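You operate a simulated robot arm through the tools that you are given. There is no shell and no other tool.

The job below is to be done with a simulated robot arm. You get a single attempt, and the scene is never put back.

Task
Reseal the gappy medium film bag without burning the sound one beside it.
Fine: both lie on the sealer tray; the thick film bag goes onto the bench and keeps its seal; switch the sealer on, heat as its chart gives and left there, one stroke, tray back out with the resealed bag on it; the other bags stay open where they lie. Where these are worked on the way, their far stop is far enough and under half their travel is too little: sealer tray.

The check looks at the end state, three seconds after you hand in, the way a careful person would. Anything else that was tipped, shoved, dropped, spilled or broken makes it a failure. Lids that push on must go on centred and level and be pressed home; caps that screw on are set level and turned clockwise until they are tight.

Robot
A 7-joint arm with a two-finger parallel gripper, fixed in place. Base frame: the origin is at the foot of the arm, x ahead of it, y to its left, z up. Units: cm, degrees, N and s.
Its first joint turns from -166.0 to 166.0 degrees. Payload 4.4 kg.
The TCP is the grasp point between the finger pads, 2.3 cm short of the fingertips. In the tool frame z runs along the fingers and y along their closing line. Largest opening 9.4 cm; finger width 3.8, thickness 1; the body of the gripper, 5.4 by 9.6 cm, starts 3.9 cm behind the TCP.
Orientation is that of the tool frame in the base frame, as a unit quaternion [x, y, z, w]. With the fingers straight down and closing along the base's y, the tool's x points along the base's -x, its y along +y and its z along -z.

Tools
- The arm moves only by the tool drive_tool. Its argument "steps" is a list of rows, each an object of numbers (a shift or turn left out is 0, a gripper value left out holds the last): "rx", "ry", "rz": the turn, a rotation vector about the base's x, y, z in degrees; "dx", "dy", "dz": the shift along the base's x, y, z in cm; "claw": the finger opening in cm, from 0 to 9.4. In form: [{"rx": .., "ry": .., "rz": .., "dx": .., "dy": .., "dz": .., "claw": ..}, ...]. A call has 1 to 20 rows; each row shifts and turns the commanded pose from where the row before left it. A row lasts 0.2 s, in which the tool goes at most 5 cm and 8.6 degrees; a call with a longer step from one row to the next is refused whole, and so is a gripper value outside its range. Where a pose cannot be reached the arm comes as near as it can. A force on the tool above 90 N (or 10 N above the force at the start of the call, whichever is more), or a blocked arm, ends the call early, and 0.2 s more pass. The fingers move at their own pace (about 7.2 cm/s each) and stop on an object; they squeeze with about 25 N. The grip force told is the motor's: it shows also when the fingers shut on nothing. Time passes only in rows, and 0.2 s behind the last, so rows that do not move let the fingers close. The reply holds the time, the measured pose of the TCP, the force on the tool along the base axes, the opening and the grip force, in the units named above and with some noise, with the torque about the TCP (base axes, N m) and any sound that the robot's microphone picked up.
- Cameras (640 x 400 px; columns grow to the right, rows downward): "scene" is fixed at [5.21, 64.95, 142.91]; the picture's right is [-0.32, -0.95, 0.00], its down [-0.63, 0.21, -0.75] and it looks along [0.71, -0.24, -0.66] (base axes); focal length 260 px, centre (320, 200). "wrist" rides on the gripper at [8.6, 1.6, -7.5] in the tool frame; the picture's right is [-0.18, 0.98, 0.00], its down [-0.58, -0.11, -0.81] and it looks along [-0.79, -0.15, 0.59] (tool axes); focal length 243 px, centre (320, 200). There is no depth. A picture from a camera that has moved, and an enlarged one, comes with that camera's place and axes in the base frame and with its lens.
- camera(camera): a new picture of that camera. No time passes.
- close_up(camera, box): a new picture of the part [left, top, right, bottom] of that camera's present view, enlarged. No time passes.
- sign_off(): hands the job in; it is judged then, once.

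Nothing tells you positions but the pictures and the camera data. Unless the task says otherwise, let go and move clear before handing in.

The tools are called after "Emit:" as a command line: name --argument value ..., lists and objects as JSON in quotes. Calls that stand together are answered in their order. drive_tool: Moves the arm, as the interface text tells. Its arguments: {"type":"object","properties":{"steps":{"type":"array","items":{"type":"object","properties":{"rx":{"type":"number"},"ry":{"type":"number"},"rz":{"type":"number"},"dx":{"type":"number"},"dy":{"type":"number"},"dz":{"type":"number"},"claw":{"type":"number"}}}}},"required":["steps"]} The other tools are called the same way: camera (camera) takes a picture; close_up (camera, box) takes an enlarged picture of a part of a camera's view; sign_off () hands the job in.

At the start:

```text
t: 0.0
ee_pos: [46.96, 53.05, 119.07]
tcp_rot: [-0.001, 1.0, -0.001, 0.0]
force: [-0.4, -0.1, 0.4]
moment: [-0.01, 0.0, -0.02]
width: 9.41
grip_force: 0.0
```

scene: 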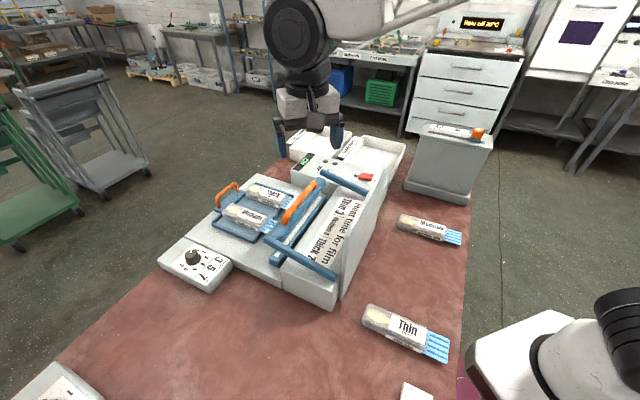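
wrist: 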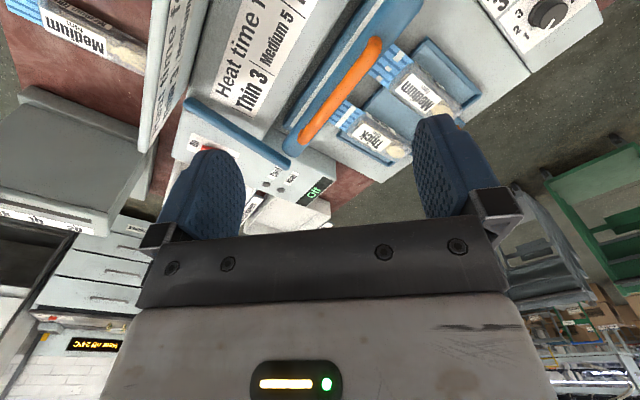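

I see a sealer with a blue tray holding two bags (Thick and Medium), a dial box, a time chart and other bags on the bench. I'll enlarge the views before moving anything.

Emit:
close_up --camera "scene" --box '[150, 160, 310, 300]'

Emit:
close_up --camera "scene" --box '[250, 120, 410, 300]'

Emit:
close_up --camera "scene" --box '[340, 190, 500, 400]'

Emit:
close_up --camera "wrist" --box '[160, 0, 480, 200]'

Emit:
close_up --camera "wrist" --box '[440, 0, 640, 125]'

Emit:
close_up --camera "scene" --box '[0, 340, 160, 400]'

Emit:
close_up --camera "scene" --box '[390, 0, 550, 200]'

```text
2.86 times, centred on (230, 230) of scene
camera zoom: at [5.21, 64.95, 142.91], right [-0.32, -0.95, 0.0], down [-0.63, 0.21, -0.75], along [0.71, -0.24, -0.66], focal length 743 px, centre (577, 114)
```

zoom: 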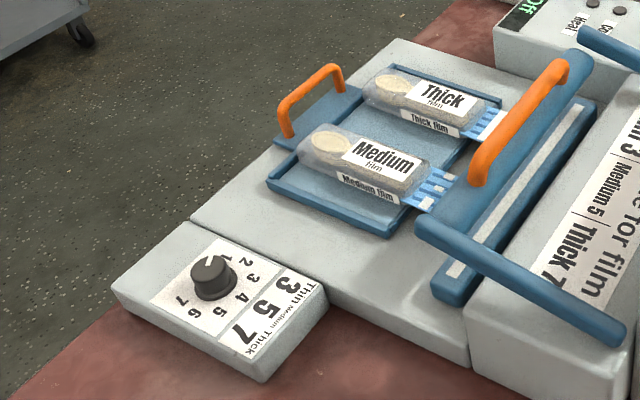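

```text
2.22 times, centred on (330, 210) of scene
camera zoom: at [5.21, 64.95, 142.91], right [-0.32, -0.95, 0.0], down [-0.63, 0.21, -0.75], along [0.71, -0.24, -0.66], focal length 578 px, centre (298, 178)
```

zoom: 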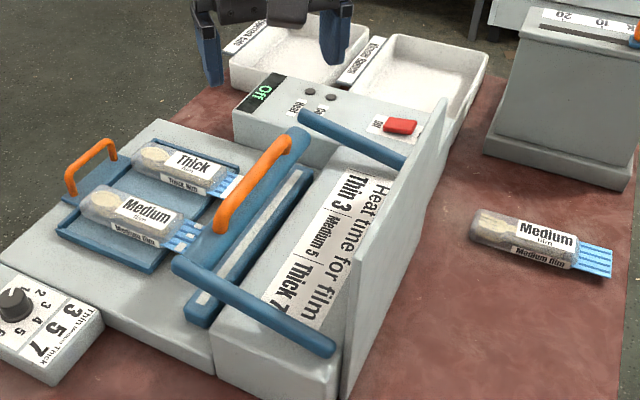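

```text
1.90 times, centred on (420, 295) of scene
camera zoom: at [5.21, 64.95, 142.91], right [-0.32, -0.95, 0.0], down [-0.63, 0.21, -0.75], along [0.71, -0.24, -0.66], focal length 495 px, centre (130, 19)
```

zoom: 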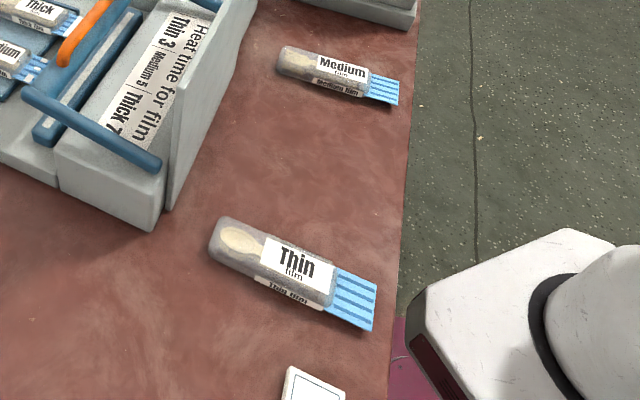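

```text
2.00 times, centred on (320, 100) of wrist
camera zoom: at [38.23, 54.62, 126.6], right [0.18, 0.98, 0.0], down [0.58, -0.11, 0.81], along [0.79, -0.15, -0.59], focal length 485 px, centre (320, 400)
```

zoom: 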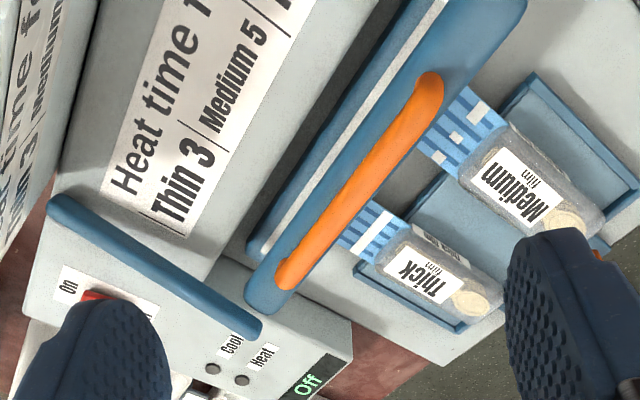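

```text
3.20 times, centred on (540, 62) of wrist
camera zoom: at [38.23, 54.62, 126.6], right [0.18, 0.98, 0.0], down [0.58, -0.11, 0.81], along [0.79, -0.15, -0.59], focal length 776 px, centre (-384, 640)
```

zoom: 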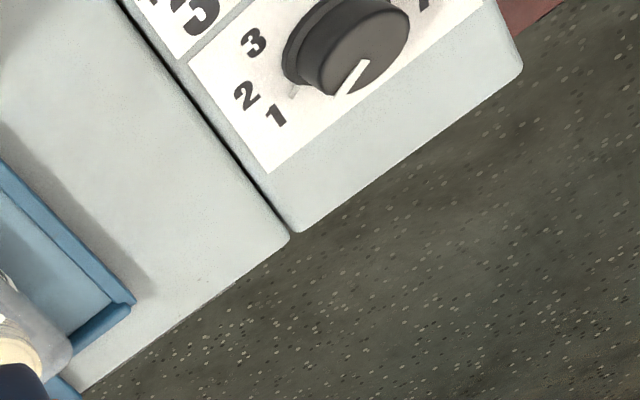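

```text
4.00 times, centred on (80, 370) of scene
camera zoom: at [5.21, 64.95, 142.91], right [-0.32, -0.95, 0.0], down [-0.63, 0.21, -0.75], along [0.71, -0.24, -0.66], focal length 1040 px, centre (1280, -480)
```

zoom: 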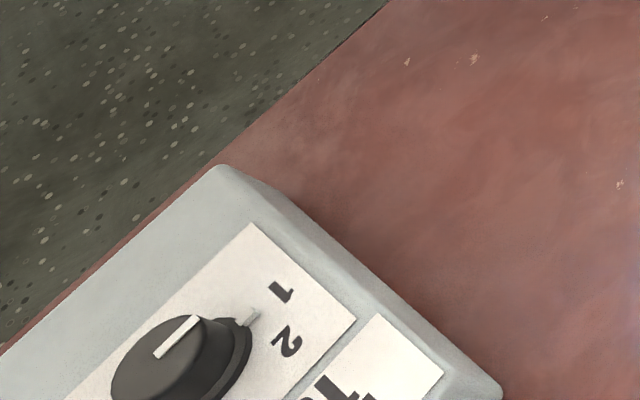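

```text
2.00 times, centred on (470, 100) of scene
camera zoom: at [5.21, 64.95, 142.91], right [-0.32, -0.95, 0.0], down [-0.63, 0.21, -0.75], along [0.71, -0.24, -0.66], focal length 520 px, centre (20, 400)
```

zoom: 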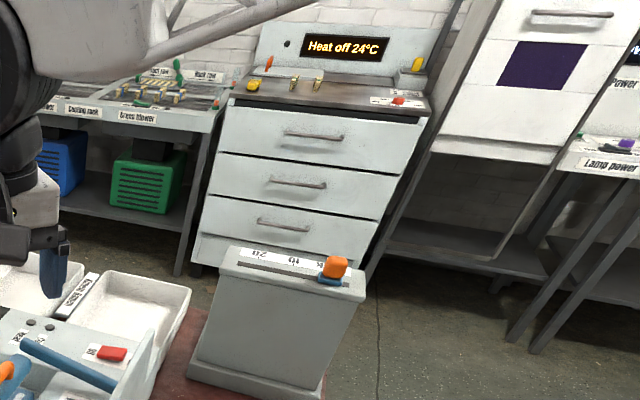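

Triangulation puts the bench at z ≈ 79 and the sealer about 45° to the base axes. Its tray slides toward the robot base. I'll turn the wrist camera toward the tray for a better look.

Emit:
drive_tool --steps '[{"rz": 8}, {"rz": 8}, {"rz": 8}, {"rz": 8}, {"rz": 8}, {"rz": 5}]'

Emit:
camera --camera "wrist"

Emit:
camera --camera "scene"

```text
t: 1.4
ee_pos: [46.99, 52.95, 119.19]
tcp_rot: [-0.385, 0.923, 0.001, 0.0]
force: [0.0, -0.7, -0.1]
moment: [0.0, 0.01, 0.03]
width: 9.38
grip_force: 0.1
```

```text
taken
camera wrist: at [39.66, 47.99, 126.64], right [-0.57, 0.82, 0.0], down [0.49, 0.34, 0.81], along [0.66, 0.46, -0.59], focal length 243 px, centre (320, 200)
```

wrist: 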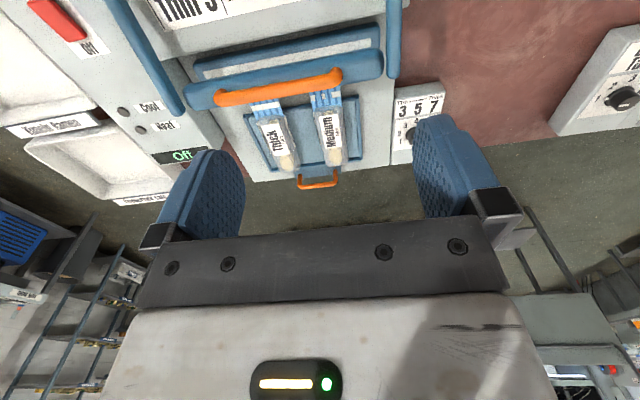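

```text
taken
```

scene: 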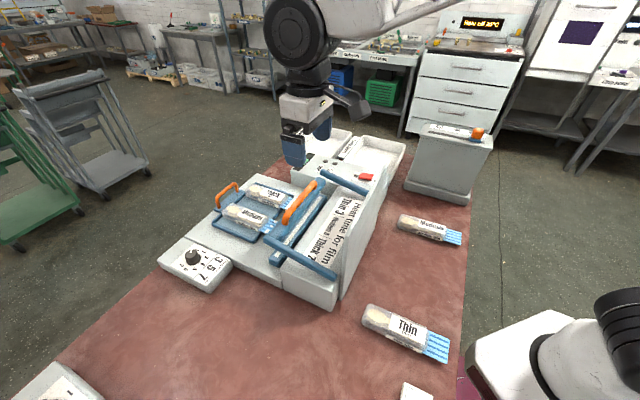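

The whole sealer is in the wrist view now. I'll enlarge it for precise points.

Emit:
close_up --camera "wrist" --box '[180, 20, 460, 195]'

Emit:
close_up --camera "wrist" --box '[0, 0, 220, 210]'

Emit:
close_up --camera "wrist" --box '[540, 0, 640, 160]'

Emit:
close_up --camera "wrist" --box '[380, 70, 460, 180]'

Emit:
close_up --camera "scene" --box '[270, 120, 420, 220]'

```text
2.29 times, centred on (320, 108) of wrist
camera zoom: at [39.66, 47.99, 126.64], right [-0.57, 0.82, 0.0], down [0.49, 0.34, 0.81], along [0.66, 0.46, -0.59], focal length 555 px, centre (320, 411)
```

zoom: 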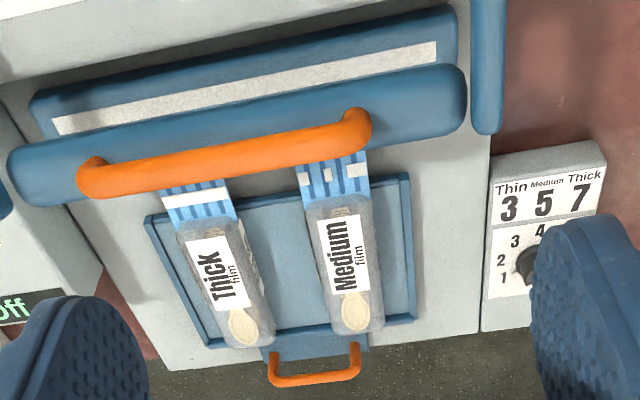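

```text
1.90 times, centred on (110, 105) of wrist
camera zoom: at [39.66, 47.99, 126.64], right [-0.57, 0.82, 0.0], down [0.49, 0.34, 0.81], along [0.66, 0.46, -0.59], focal length 462 px, centre (720, 381)
```

zoom: 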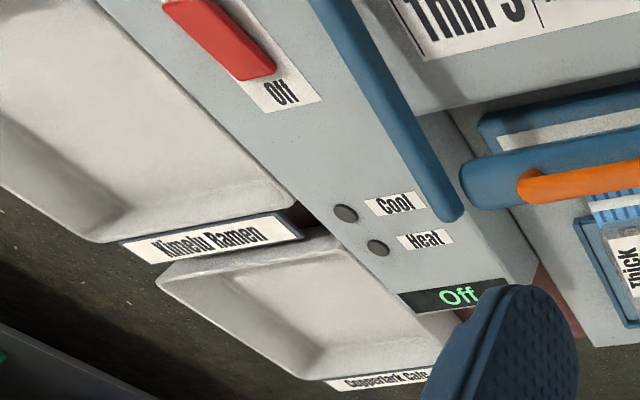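

```text
2.50 times, centred on (590, 80) of wrist
camera zoom: at [39.66, 47.99, 126.64], right [-0.57, 0.82, 0.0], down [0.49, 0.34, 0.81], along [0.66, 0.46, -0.59], focal length 606 px, centre (-355, 500)
```

zoom: 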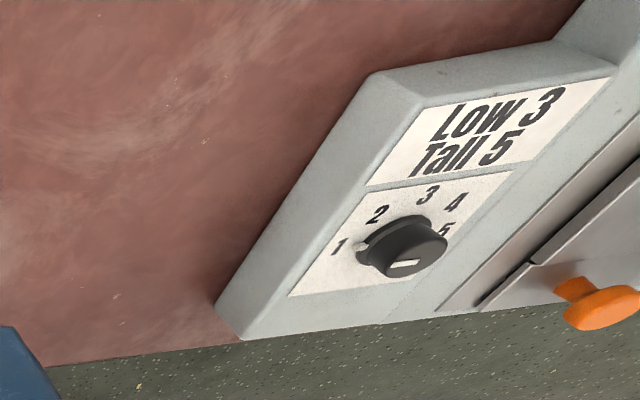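

```text
3.64 times, centred on (420, 125) of wrist
camera zoom: at [39.66, 47.99, 126.64], right [-0.57, 0.82, 0.0], down [0.49, 0.34, 0.81], along [0.66, 0.46, -0.59], focal length 882 px, centre (-44, 473)
```

zoom: 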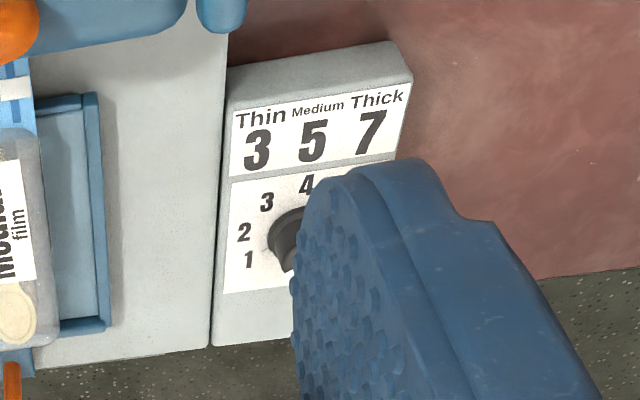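

```text
4.00 times, centred on (345, 170) of scene
camera zoom: at [5.21, 64.95, 142.91], right [-0.32, -0.95, 0.0], down [-0.63, 0.21, -0.75], along [0.71, -0.24, -0.66], focal length 1040 px, centre (220, 320)
```

zoom: 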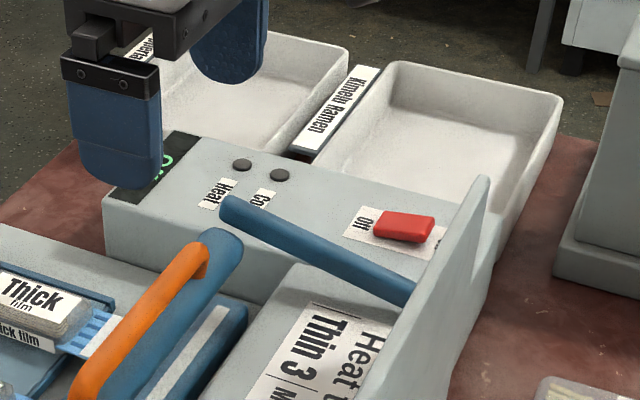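

The dial beside the sealer carries the Thin 3 / Medium 5 / Thick 7 chart. The second dial (Low/Tall) belongs to another machine. I'll move the camera nearer the dial to read its pointer.

Emit:
drive_tool --steps '[{"dx": -1, "dy": 4, "dz": -2, "rz": 7}, {"dx": -1, "dy": 4, "dz": -2, "rz": 7}, {"dx": -1, "dy": 4, "dz": -2, "rz": 7}, {"dy": 2, "dz": -2}]'

Emit:
camera --camera "wrist"

```text
t: 2.4
ee_pos: [43.87, 66.9, 111.15]
tcp_rot: [-0.545, 0.838, 0.0, 0.0]
force: [0.8, 0.9, -0.1]
moment: [-0.01, 0.03, -0.01]
width: 9.41
grip_force: 0.1
```

```text
taken
camera wrist: at [38.86, 59.66, 118.6], right [-0.82, 0.57, 0.0], down [0.34, 0.49, 0.81], along [0.46, 0.66, -0.59], focal length 243 px, centre (320, 200)
```

wrist: 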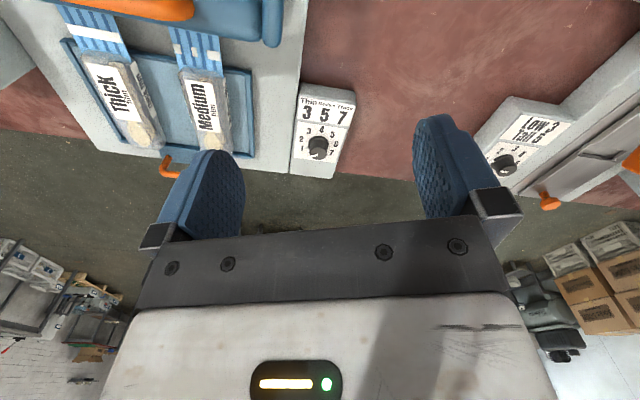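

Emit:
close_up --camera "wrist" --box '[280, 80, 370, 180]'

Emit:
close_up --camera "wrist" --box '[40, 0, 300, 180]'

Emit:
close_up --camera "scene" --box '[160, 235, 240, 295]'

```text
4.00 times, centred on (325, 130) of wrist
camera zoom: at [38.86, 59.66, 118.6], right [-0.82, 0.57, 0.0], down [0.34, 0.49, 0.81], along [0.46, 0.66, -0.59], focal length 970 px, centre (300, 480)
```

zoom: 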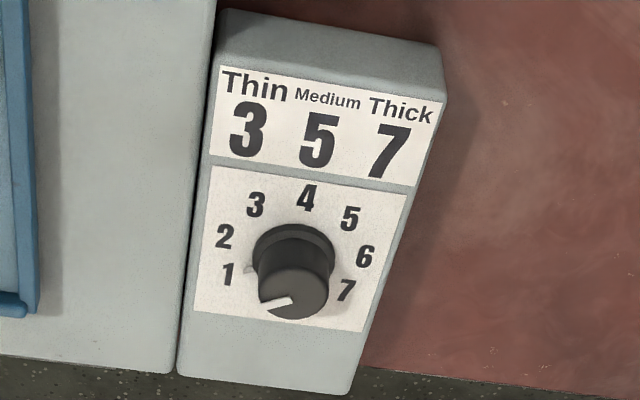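

```text
2.22 times, centred on (170, 90) of wrist
camera zoom: at [38.86, 59.66, 118.6], right [-0.82, 0.57, 0.0], down [0.34, 0.49, 0.81], along [0.46, 0.66, -0.59], focal length 539 px, centre (653, 444)
```

zoom: 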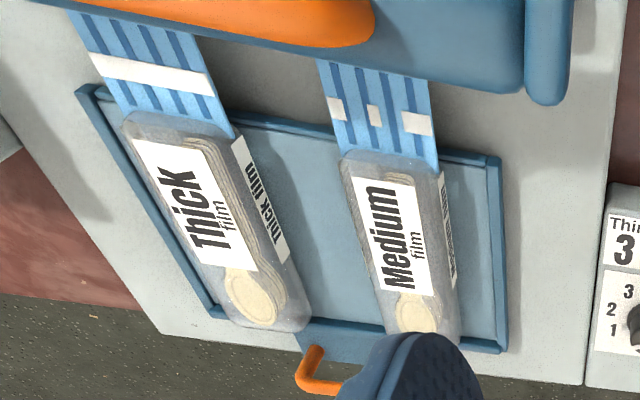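

```text
6.67 times, centred on (200, 265) of scene
camera zoom: at [5.21, 64.95, 142.91], right [-0.32, -0.95, 0.0], down [-0.63, 0.21, -0.75], along [0.71, -0.24, -0.66], focal length 1733 px, centre (1120, -233)
```

zoom: 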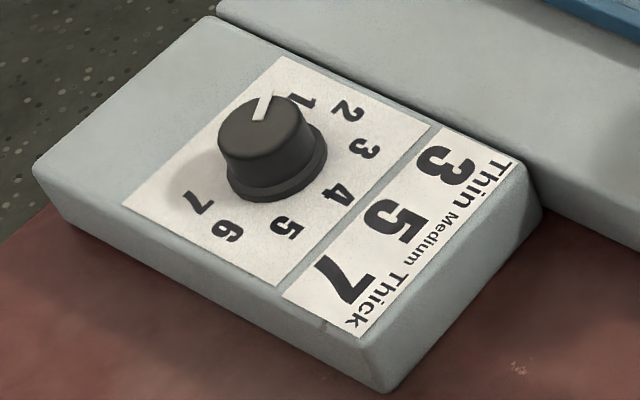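

The heat dial is at (56, 83.7) and its pointer is on 1. The numbers are about 40° apart, so 5 is about 160° clockwise. First I'll move above the thick bag, near (74, 60), and look closely.

Emit:
drive_tool --steps '[{"dx": 3.16, "dy": -2.13, "dz": -0.5, "rz": -3}, {"dx": 3.16, "dy": -2.13, "dz": -0.5, "rz": -3}, {"dx": 3.16, "dy": -2.13, "dz": -0.5, "rz": -3}, {"dx": 3.16, "dy": -2.13, "dz": -0.5, "rz": -3}, {"dx": 3.16, "dy": -2.13, "dz": -0.5, "rz": -3}, {"dx": 3.16, "dy": -2.13, "dz": -0.5, "rz": -3}, {"dx": 3.16, "dy": -2.13, "dz": -0.5, "rz": -3}, {}]'

Emit:
camera --camera "wrist"

Emit:
close_up --camera "wrist" --box '[150, 0, 470, 200]'

Emit:
camera --camera "scene"

```text
t: 4.2
ee_pos: [66.07, 52.03, 107.5]
tcp_rot: [-0.383, 0.924, 0.0, 0.0]
force: [0.4, -0.6, -0.1]
moment: [0.0, -0.01, 0.0]
width: 9.4
grip_force: 0.0
```

```text
taken
camera wrist: at [58.78, 47.03, 114.91], right [-0.56, 0.83, 0.0], down [0.49, 0.33, 0.81], along [0.67, 0.46, -0.59], focal length 243 px, centre (320, 200)
```

wrist: 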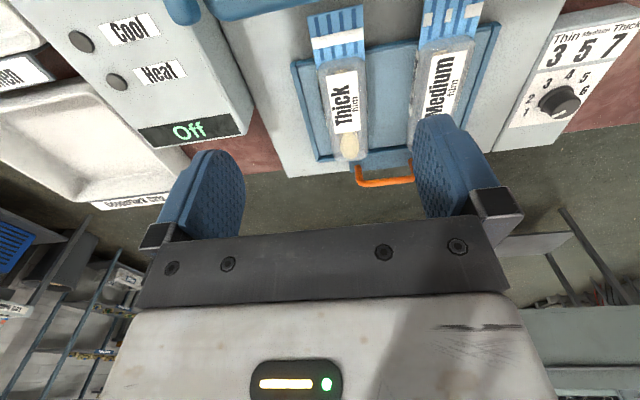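

```text
2.00 times, centred on (310, 100) of wrist
camera zoom: at [58.78, 47.03, 114.91], right [-0.56, 0.83, 0.0], down [0.49, 0.33, 0.81], along [0.67, 0.46, -0.59], focal length 485 px, centre (340, 400)
```

zoom: 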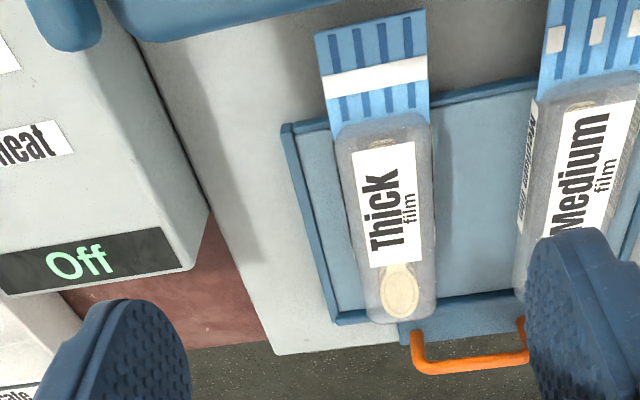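

```text
taken
```

scene: 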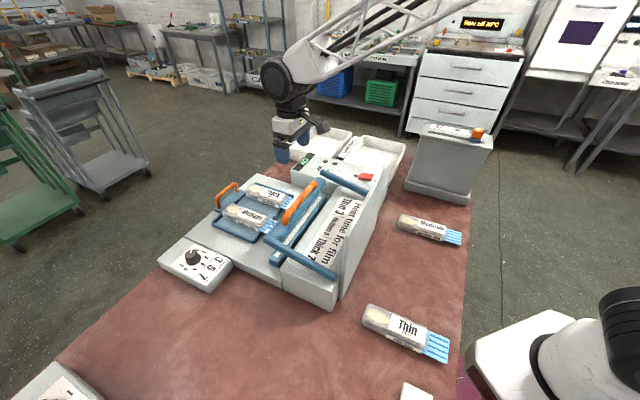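

The thick bag lies along the 45° axis with its centre near (72, 60.2) and its top at about z 88.7. I'll move above it and check alignment.

Emit:
drive_tool --steps '[{"dx": 2, "dy": 2.75, "dz": -2.5, "claw": 7.2}, {"dx": 2, "dy": 2.75, "dz": -2.5}, {"dx": 1.95, "dy": 2.7, "dz": -2.5}, {"dz": -3}, {}]'

Emit:
camera --camera "wrist"

Emit:
close_up --camera "scene" --box '[190, 120, 350, 260]'

```text
t: 5.4
ee_pos: [71.94, 60.34, 97.04]
tcp_rot: [-0.383, 0.924, 0.0, -0.001]
force: [-0.9, 0.3, -1.0]
moment: [0.0, 0.01, 0.02]
width: 7.21
grip_force: 0.0
```

```text
taken
camera wrist: at [64.74, 55.42, 104.48], right [-0.57, 0.82, 0.0], down [0.49, 0.33, 0.81], along [0.66, 0.46, -0.59], focal length 243 px, centre (320, 200)
```

wrist: 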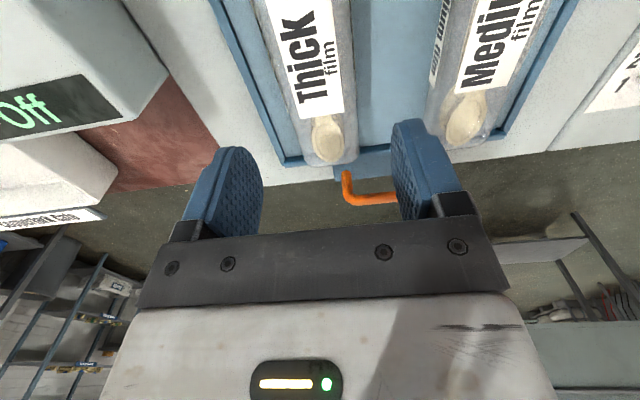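

```text
2.86 times, centred on (270, 190) of scene
camera zoom: at [5.21, 64.95, 142.91], right [-0.32, -0.95, 0.0], down [-0.63, 0.21, -0.75], along [0.71, -0.24, -0.66], focal length 743 px, centre (463, 229)
```

zoom: 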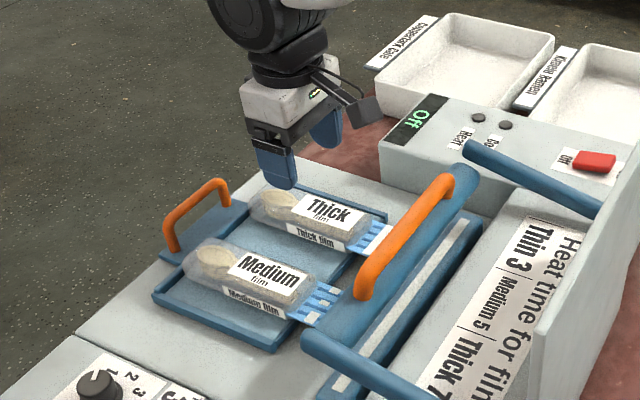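

The gripper is centred and aligned over the thick bag. I'll go down and grip it.

Emit:
drive_tool --steps '[{"dz": -3}, {"dz": -3}, {"dz": -2}, {"dz": -1.2}, {"dz": -1}, {}, {"claw": 3}, {"claw": 3}, {"claw": 3}, {"claw": 3}]'

Emit:
camera --camera "wrist"

Emit:
close_up --camera "scene" --box '[190, 120, 350, 260]'

```text
t: 7.0
ee_pos: [72.14, 60.55, 87.63]
tcp_rot: [-0.384, 0.923, 0.002, 0.004]
force: [0.1, -0.1, 1.5]
moment: [-0.02, 0.06, 0.01]
width: 5.31
grip_force: 25.0
stopped in row 7: the force on the tool passed its limit at 159 N (the readings are from after the stop); the commanded pose is now the measured one
```

```text
taken
camera wrist: at [64.83, 55.49, 94.99], right [-0.57, 0.82, 0.0], down [0.48, 0.33, 0.81], along [0.67, 0.46, -0.58], focal length 243 px, centre (320, 200)
```

wrist: 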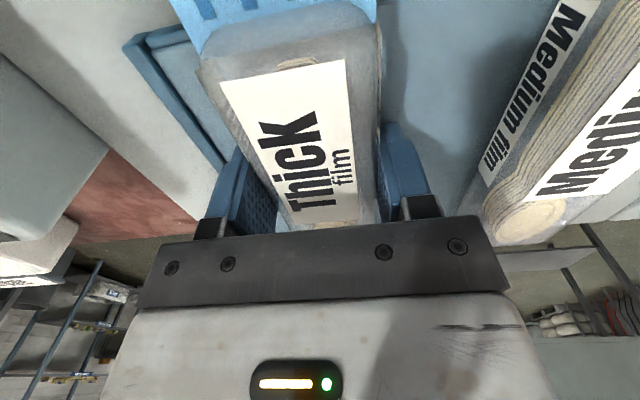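

```text
2.86 times, centred on (270, 190) of scene
camera zoom: at [5.21, 64.95, 142.91], right [-0.32, -0.95, 0.0], down [-0.63, 0.21, -0.75], along [0.71, -0.24, -0.66], focal length 743 px, centre (463, 229)
```

zoom: 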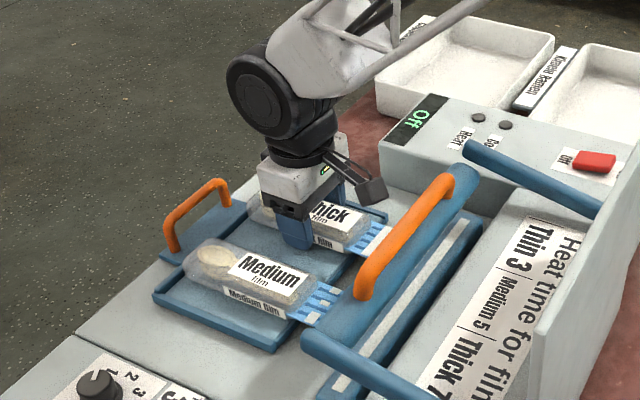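

The grip holds at 5.3 cm width. I'll lift gently, moving slightly outward so the flap clears the lever bar.

Emit:
drive_tool --steps '[{"dz": 0.6}, {"dz": 1}, {"dz": 1.5, "dx": 0.3, "dy": 0.3}, {"dz": 2}, {}]'

Emit:
close_up --camera "scene" --box '[190, 120, 350, 260]'

Emit:
camera --camera "wrist"

```text
t: 8.2
ee_pos: [72.38, 60.84, 92.69]
tcp_rot: [-0.383, 0.924, 0.001, 0.003]
force: [-0.2, 0.6, 0.1]
moment: [0.01, 0.02, 0.02]
width: 5.34
grip_force: 25.1
```

```text
2.86 times, centred on (270, 190) of scene
camera zoom: at [5.21, 64.95, 142.91], right [-0.32, -0.95, 0.0], down [-0.63, 0.21, -0.75], along [0.71, -0.24, -0.66], focal length 743 px, centre (463, 229)
```

zoom: 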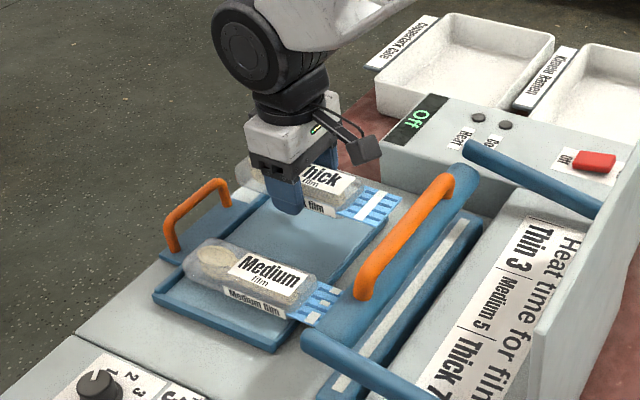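

```text
taken
camera wrist: at [65.05, 55.79, 100.1], right [-0.57, 0.82, 0.0], down [0.48, 0.33, 0.81], along [0.67, 0.46, -0.59], focal length 243 px, centre (320, 200)
```

wrist: 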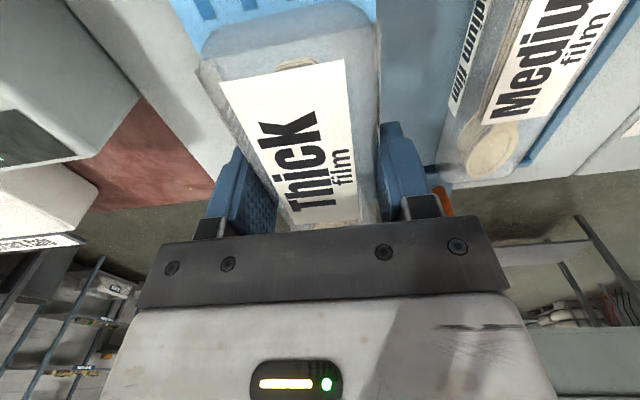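

The thick bag is off the tray and the medium bag hasn't moved. I'll raise it and carry it over to the free bench area at about (28, 66).

Emit:
drive_tool --steps '[{"dz": 3.4}, {"dz": 3.4}, {"dz": 3.4}, {"dz": 3.2}, {"dx": -3.4, "dy": 0.4}, {"dx": -3.4, "dy": 0.4}, {"dx": -3.4, "dy": 0.4}, {"dx": -3.4, "dy": 0.4}, {"dx": -3.4, "dy": 0.4}, {"dx": -3.4, "dy": 0.4}, {"dx": -3.4, "dy": 0.4}, {"dx": -3.4, "dy": 0.4}, {"dx": -3.4, "dy": 0.4}, {"dx": -3.4, "dy": 0.4}, {"dx": -3.4, "dy": 0.4}, {"dx": -3.4, "dy": 0.4}, {"dx": -3.4, "dy": 0.4}, {}]'

Emit:
camera --camera "wrist"

Emit:
camera --camera "scene"

```text
t: 11.9
ee_pos: [29.58, 65.45, 105.1]
tcp_rot: [-0.372, 0.928, -0.004, -0.001]
force: [0.1, 1.1, -1.2]
moment: [-0.01, 0.03, -0.01]
width: 5.31
grip_force: 24.9
```

```text
taken
camera wrist: at [22.29, 60.67, 112.56], right [-0.55, 0.84, -0.01], down [0.5, 0.33, 0.8], along [0.68, 0.44, -0.59], focal length 243 px, centre (320, 200)
```

wrist: 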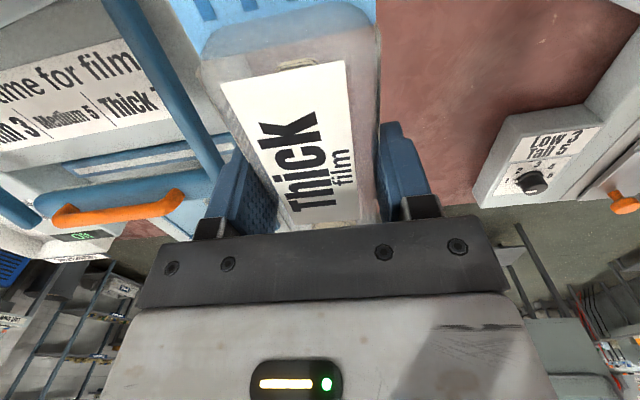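

```text
taken
```

scene: 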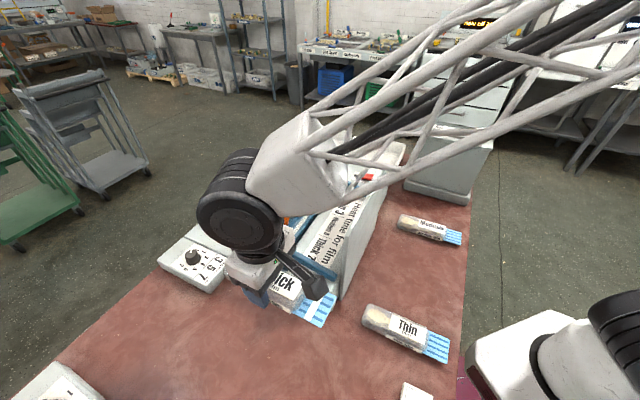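

The bag is above free bench. I'll lower it carefully and watch the force.

Emit:
drive_tool --steps '[{}, {"dz": -4}, {"dz": -4}, {"dz": -4}, {"dz": -3}, {"dz": -2}, {"dz": -1}, {}]'

Emit:
camera --camera "scene"

Emit:
camera --camera "wrist"

```text
t: 13.8
ee_pos: [28.25, 65.95, 88.01]
tcp_rot: [-0.383, 0.924, 0.003, 0.003]
force: [-1.4, 0.3, 0.4]
moment: [0.03, 0.02, 0.0]
width: 5.32
grip_force: 25.2
```

```text
taken
```

scene: 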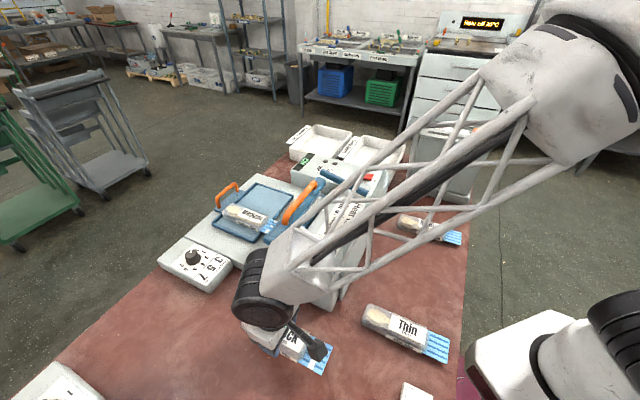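

```text
taken
camera wrist: at [20.88, 61.0, 95.39], right [-0.57, 0.82, 0.0], down [0.48, 0.33, 0.81], along [0.67, 0.46, -0.59], focal length 243 px, centre (320, 200)
```

wrist: 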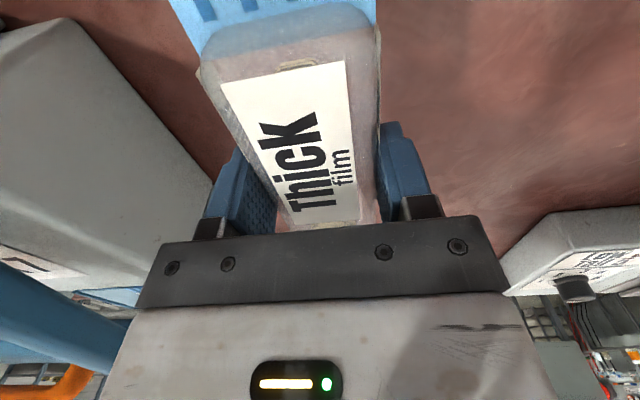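

Emit:
drive_tool --steps '[{"dz": -1}, {"dz": -1}, {"dz": -0.7}, {}]'

Emit:
close_up --camera "scene" --box '[220, 290, 380, 400]'

```text
t: 14.8
ee_pos: [28.24, 65.99, 85.26]
tcp_rot: [-0.382, 0.924, 0.001, 0.004]
force: [-0.2, -0.1, 0.1]
moment: [-0.01, -0.01, 0.0]
width: 5.32
grip_force: 24.8
```

```text
3.64 times, centred on (300, 345) of scene
camera zoom: at [5.21, 64.95, 142.91], right [-0.32, -0.95, 0.0], down [-0.63, 0.21, -0.75], along [0.71, -0.24, -0.66], focal length 945 px, centre (393, -327)
```

zoom: 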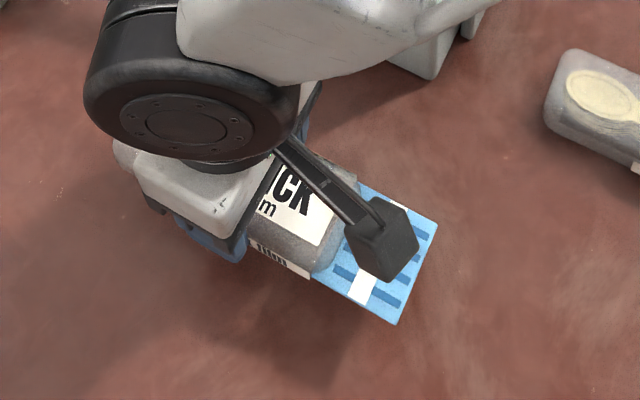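

Emit:
drive_tool --steps '[{"dz": -0.4}, {}, {"dz": -0.4}, {}]'

```text
t: 15.8
ee_pos: [28.3, 66.07, 84.51]
tcp_rot: [-0.383, 0.924, 0.001, 0.004]
force: [0.5, -0.1, 0.0]
moment: [0.01, 0.01, 0.01]
width: 5.3
grip_force: 24.7
```

Emit:
drive_tool --steps '[{"dz": -0.3}, {}, {"dz": -0.3}, {}]'

Emit:
close_up --camera "scene" --box '[220, 290, 380, 400]'

Emit:
camera --camera "wrist"

```text
t: 16.8
ee_pos: [28.21, 66.03, 83.84]
tcp_rot: [-0.383, 0.924, 0.001, 0.003]
force: [0.0, -0.3, -1.3]
moment: [0.04, -0.02, 0.0]
width: 5.31
grip_force: 24.6
```

```text
3.64 times, centred on (300, 345) of scene
camera zoom: at [5.21, 64.95, 142.91], right [-0.32, -0.95, 0.0], down [-0.63, 0.21, -0.75], along [0.71, -0.24, -0.66], focal length 945 px, centre (393, -327)
```

zoom: 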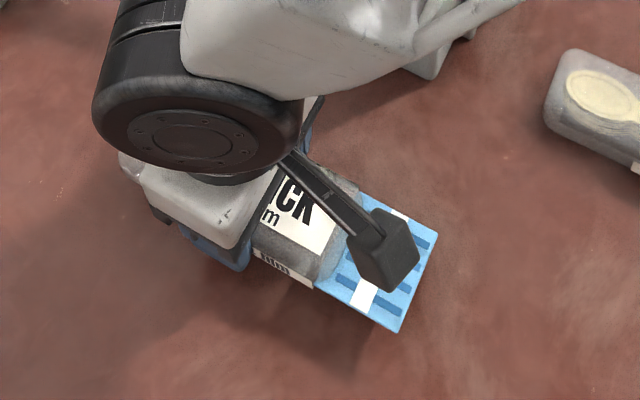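

```text
taken
camera wrist: at [20.89, 61.01, 91.28], right [-0.57, 0.82, 0.0], down [0.48, 0.33, 0.81], along [0.67, 0.46, -0.59], focal length 243 px, centre (320, 200)
```

wrist: 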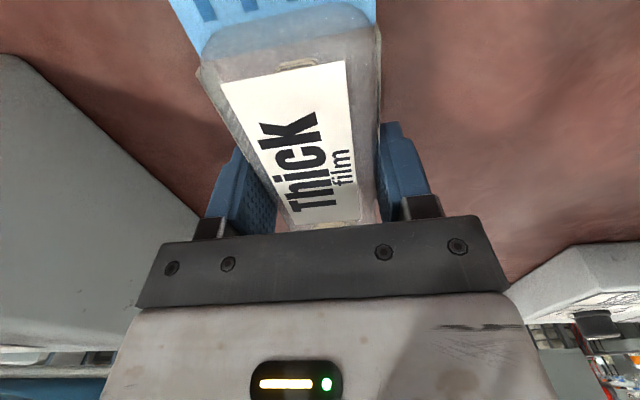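

Emit:
drive_tool --steps '[{"dz": -0.3}, {}, {"dz": -0.3}, {}, {"dz": -0.3}, {}]'

```text
t: 18.1
ee_pos: [28.26, 66.0, 82.98]
tcp_rot: [-0.383, 0.924, 0.001, 0.003]
force: [-0.5, 0.4, -0.5]
moment: [0.02, -0.01, 0.0]
width: 5.29
grip_force: 25.0
```

Emit:
drive_tool --steps '[{"dz": -0.3}, {}, {"dz": -0.3}, {}]'

Emit:
close_up --camera "scene" --box '[220, 290, 380, 400]'

```text
t: 19.1
ee_pos: [28.16, 66.01, 82.55]
tcp_rot: [-0.382, 0.924, 0.001, 0.003]
force: [0.6, -0.1, 1.2]
moment: [-0.03, 0.01, 0.02]
width: 5.31
grip_force: 24.9
```

```text
3.64 times, centred on (300, 345) of scene
camera zoom: at [5.21, 64.95, 142.91], right [-0.32, -0.95, 0.0], down [-0.63, 0.21, -0.75], along [0.71, -0.24, -0.66], focal length 945 px, centre (393, -327)
```

zoom: 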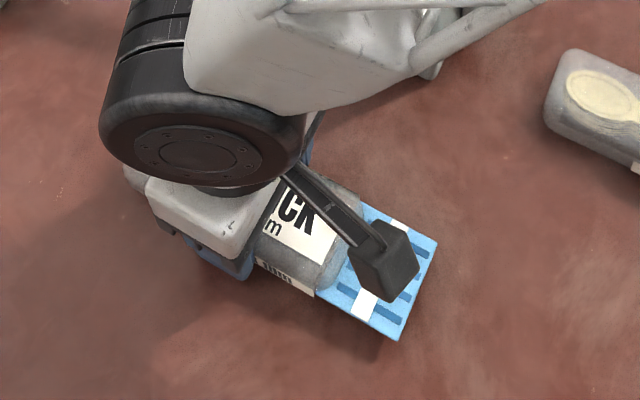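

Emit:
drive_tool --steps '[{"dz": -0.2}, {}, {"dz": -0.2}, {}]'

```text
t: 20.1
ee_pos: [28.06, 65.97, 82.34]
tcp_rot: [-0.382, 0.924, 0.004, 0.004]
force: [-18.9, -30.7, 79.6]
moment: [-2.83, 0.42, -0.58]
width: 5.32
grip_force: 25.0
```

The bag is touching the bench. I'll ease off slightly and release.

Emit:
drive_tool --steps '[{"dz": 0.25}, {}]'

```text
t: 20.8
ee_pos: [28.26, 66.02, 82.31]
tcp_rot: [-0.383, 0.924, 0.001, 0.004]
force: [-11.8, 14.3, 32.1]
moment: [-0.43, 0.39, -0.35]
width: 5.31
grip_force: 25.3
```

Emit:
drive_tool --steps '[{"dz": 0.1}, {"claw": 5.8}, {"claw": 7.4}, {"claw": 7.4}, {"dz": 1}, {"dz": 3}, {"dz": 4}, {"dz": 5}, {"dz": 5}, {}]'

Emit:
camera --camera "wrist"

Emit:
camera --camera "scene"

```text
t: 22.9
ee_pos: [28.21, 66.01, 100.39]
tcp_rot: [-0.384, 0.923, 0.002, 0.003]
force: [-0.2, 0.2, 0.7]
moment: [0.03, -0.02, 0.02]
width: 7.42
grip_force: 0.1
```

```text
taken
camera wrist: at [20.94, 60.96, 107.78], right [-0.57, 0.82, 0.0], down [0.48, 0.33, 0.81], along [0.67, 0.46, -0.59], focal length 243 px, centre (320, 200)
```

wrist: 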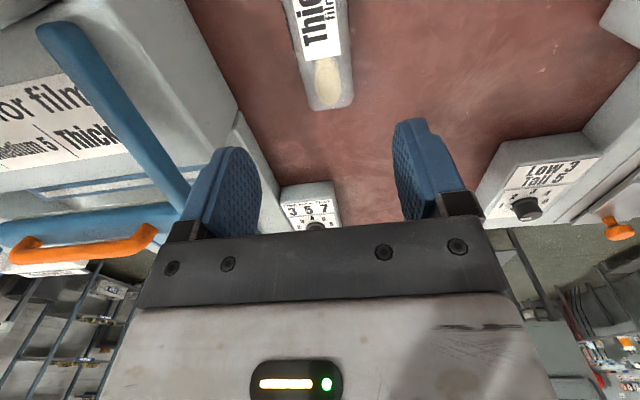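

```text
taken
```

scene: 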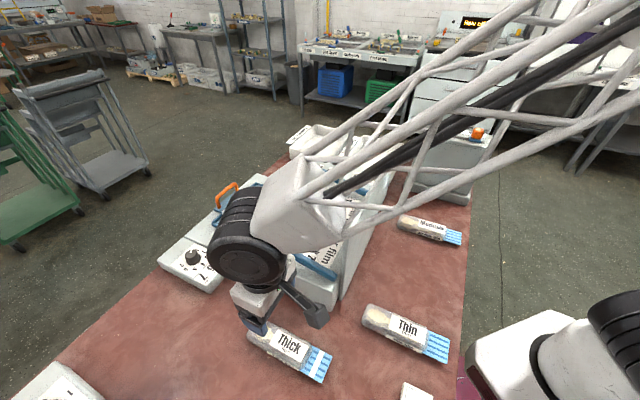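

The thick bag now lies on the bench with its seal intact. Next is the dial, so I'll move near it and refine its position.

Emit:
drive_tool --steps '[{"dx": 4, "dy": 1.8, "rz": 3}, {"dx": 4, "dy": 1.8, "rz": 3}, {"dx": 4, "dy": 1.8, "rz": 3}, {"dx": 4, "dy": 1.8, "rz": 3}, {"dx": 3, "dy": 1.8, "rz": 1}, {}]'

Emit:
camera --camera "wrist"

Emit:
close_up --camera "wrist" --box '[240, 30, 400, 130]'

Emit:
close_up --camera "scene" --box '[140, 200, 300, 320]'

```text
t: 24.4
ee_pos: [47.27, 74.92, 100.5]
tcp_rot: [-0.485, 0.874, 0.002, 0.004]
force: [-0.4, 0.1, -0.2]
moment: [0.01, 0.03, -0.01]
width: 7.38
grip_force: 0.1
```

```text
taken
camera wrist: at [41.38, 68.4, 107.87], right [-0.74, 0.68, 0.0], down [0.4, 0.43, 0.81], along [0.55, 0.6, -0.59], focal length 243 px, centre (320, 200)
```

wrist: 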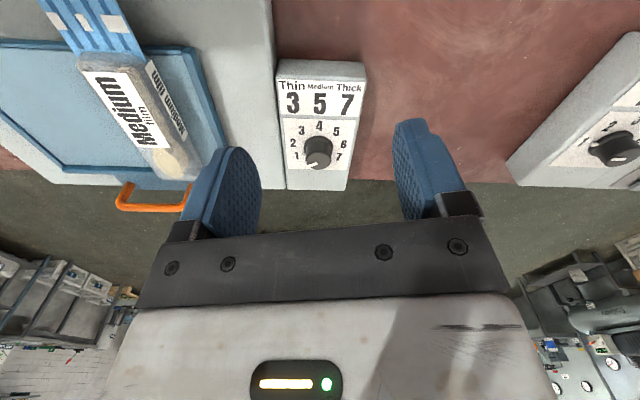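

```text
4.00 times, centred on (320, 80) of wrist
camera zoom: at [41.38, 68.4, 107.87], right [-0.74, 0.68, 0.0], down [0.4, 0.43, 0.81], along [0.55, 0.6, -0.59], focal length 970 px, centre (320, 680)
```

zoom: 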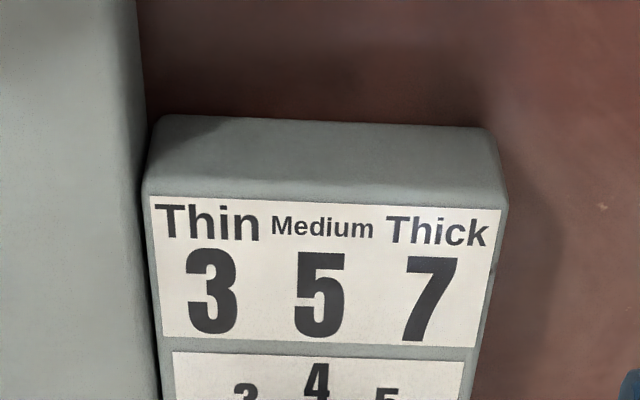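

```text
3.33 times, centred on (220, 260) of scene
camera zoom: at [5.21, 64.95, 142.91], right [-0.32, -0.95, 0.0], down [-0.63, 0.21, -0.75], along [0.71, -0.24, -0.66], focal length 866 px, centre (653, 0)
```

zoom: 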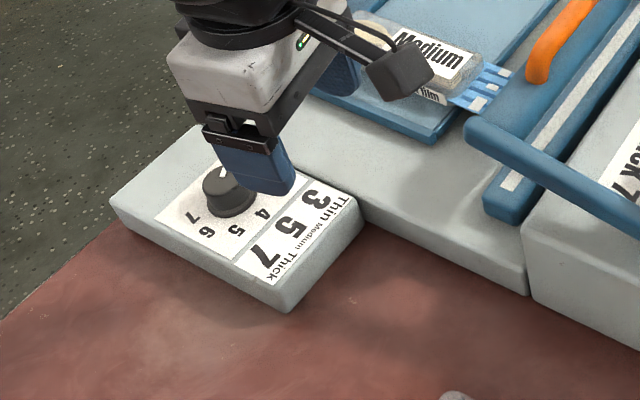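

Emit:
close_up --camera "wrist" --box '[270, 110, 366, 170]'

```text
6.67 times, centred on (318, 140) of wrist
camera zoom: at [41.38, 68.4, 107.87], right [-0.74, 0.68, 0.0], down [0.4, 0.43, 0.81], along [0.55, 0.6, -0.59], focal length 1618 px, centre (333, 600)
```

zoom: 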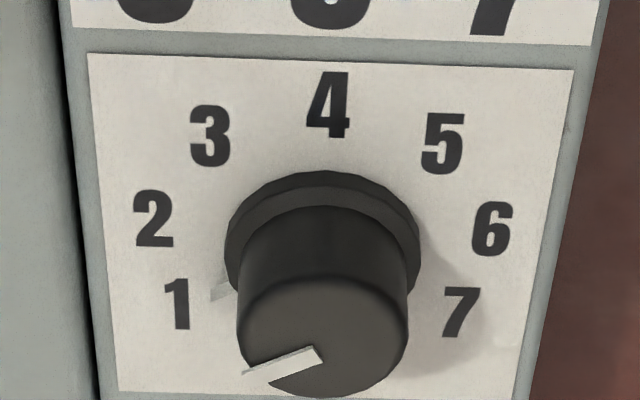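

The knob is centred at (55.65, 83.65) with its top at z 87.2 and a diameter of about 3 cm. I'll try reaching above it with the tool vertical.

Emit:
drive_tool --steps '[{"dx": 2.1, "dy": 2.2, "dz": -1.3, "rz": 8, "claw": 5.6}, {"dx": 2.1, "dy": 2.2, "dz": -1.3, "rz": 8}, {"dx": 2.1, "dy": 2.2, "dz": -1.3, "rz": 8}, {"dx": 2.08, "dy": 2.13, "dz": -1.6, "rz": 8}, {"rz": 6}, {}, {}]'

Emit:
camera --camera "wrist"

Emit:
close_up --camera "scene" --box '[110, 190, 270, 310]'

```text
t: 25.9
ee_pos: [55.67, 83.74, 95.1]
tcp_rot: [0.744, -0.669, -0.003, -0.002]
force: [-0.1, 0.6, 0.2]
moment: [0.0, -0.02, -0.01]
width: 5.61
grip_force: 0.1
```

```text
taken
camera wrist: at [54.99, 74.87, 102.42], right [-1.0, 0.08, 0.0], down [0.05, 0.58, 0.81], along [0.06, 0.81, -0.59], focal length 243 px, centre (320, 200)
```

wrist: 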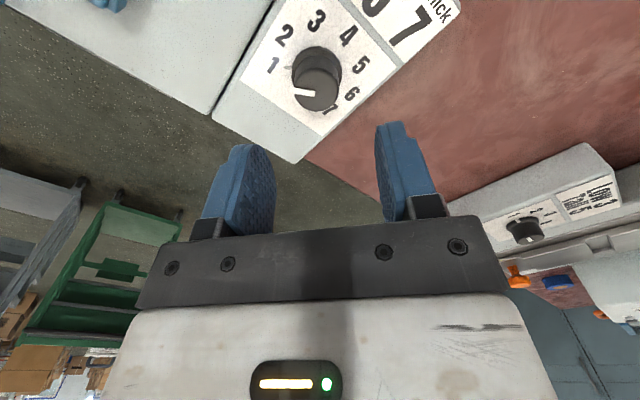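

```text
3.33 times, centred on (190, 250) of scene
camera zoom: at [5.21, 64.95, 142.91], right [-0.32, -0.95, 0.0], down [-0.63, 0.21, -0.75], along [0.71, -0.24, -0.66], focal length 866 px, centre (753, 33)
```

zoom: 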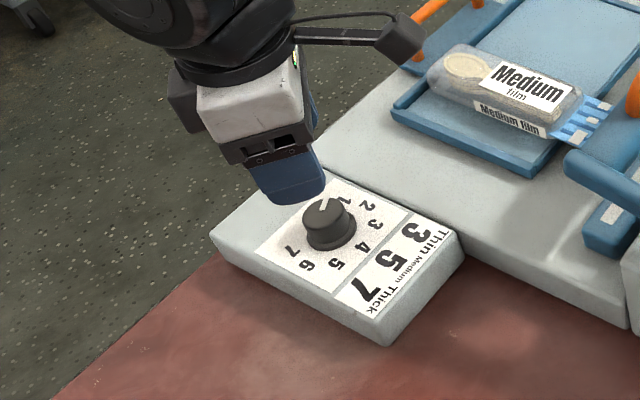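

Emit:
close_up --camera "wrist" --box '[256, 30, 384, 130]'

```text
4.00 times, centred on (320, 80) of wrist
camera zoom: at [54.99, 74.87, 102.42], right [-1.0, 0.08, 0.0], down [0.05, 0.58, 0.81], along [0.06, 0.81, -0.59], focal length 970 px, centre (320, 680)
```

zoom: 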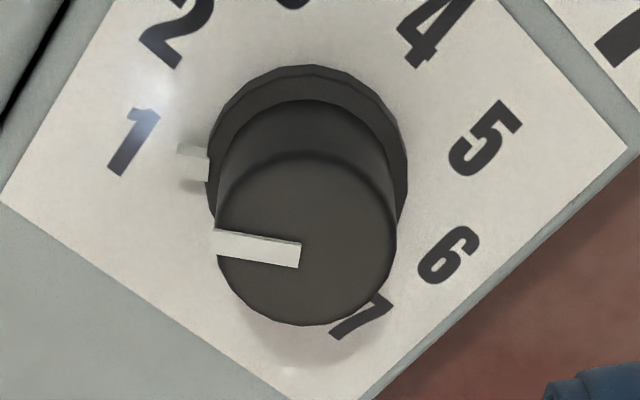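

The reach is fine and the knob is centred under the gripper. I'll lower and grip the knob body.

Emit:
drive_tool --steps '[{"dx": 0.05, "dy": -0.05, "dz": -3}, {"dz": -2.5}, {"dz": -1.2}, {"dz": -0.8}, {}, {"claw": 2}, {"claw": 2}, {"claw": 2}, {"claw": 2}]'

Emit:
camera --camera "wrist"

Emit:
close_up --camera "scene" --box '[110, 190, 270, 310]'

```text
t: 27.9
ee_pos: [55.69, 83.66, 87.43]
tcp_rot: [0.744, -0.669, -0.004, -0.003]
force: [40.2, 4.3, -5.6]
moment: [0.46, -0.78, -0.14]
width: 3.75
grip_force: 20.0
```

```text
taken
camera wrist: at [54.97, 74.81, 94.81], right [-1.0, 0.08, 0.0], down [0.05, 0.58, 0.81], along [0.06, 0.81, -0.59], focal length 243 px, centre (320, 200)
```

wrist: 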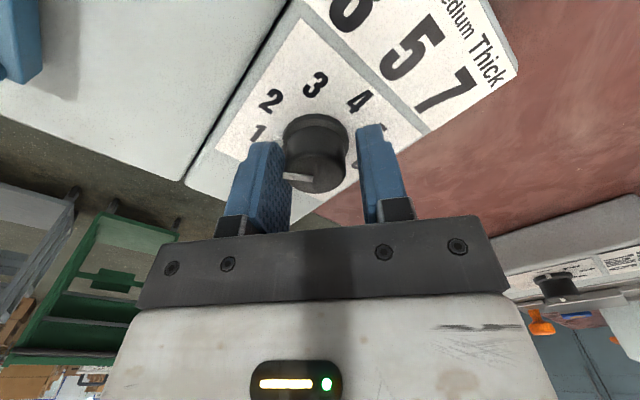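

```text
3.33 times, centred on (190, 250) of scene
camera zoom: at [5.21, 64.95, 142.91], right [-0.32, -0.95, 0.0], down [-0.63, 0.21, -0.75], along [0.71, -0.24, -0.66], focal length 866 px, centre (753, 33)
```

zoom: 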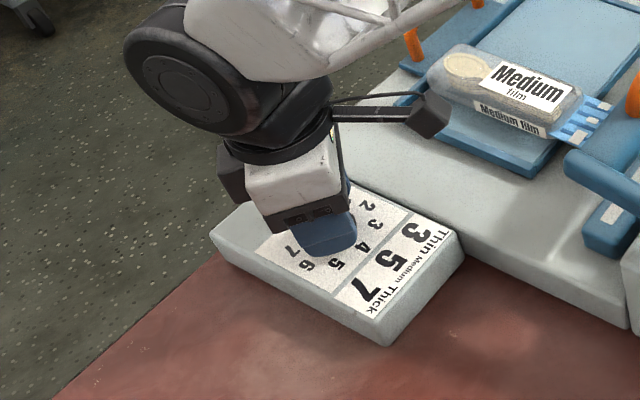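

One finger is touching the pointer block on the skirt. I'll open, rise 0.7 cm and grip only the upper knob body.

Emit:
drive_tool --steps '[{"claw": 5.6}, {"claw": 5.6}, {"dz": 0.7}, {}, {"claw": 2}, {"claw": 2}, {"claw": 2}, {"claw": 2}]'

Emit:
camera --camera "wrist"

```text
t: 29.8
ee_pos: [55.65, 83.7, 88.09]
tcp_rot: [0.743, -0.669, -0.003, -0.003]
force: [39.0, 5.2, -7.5]
moment: [0.42, -0.73, -0.14]
width: 3.71
grip_force: 19.8
```

```text
taken
camera wrist: at [54.96, 74.84, 95.53], right [-1.0, 0.08, 0.0], down [0.05, 0.58, 0.81], along [0.06, 0.81, -0.59], focal length 243 px, centre (320, 200)
```

wrist: 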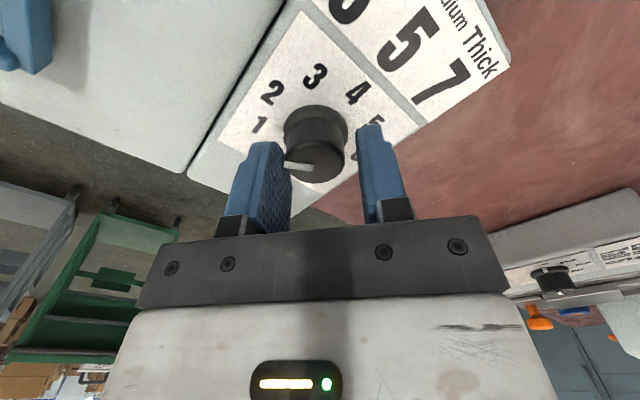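

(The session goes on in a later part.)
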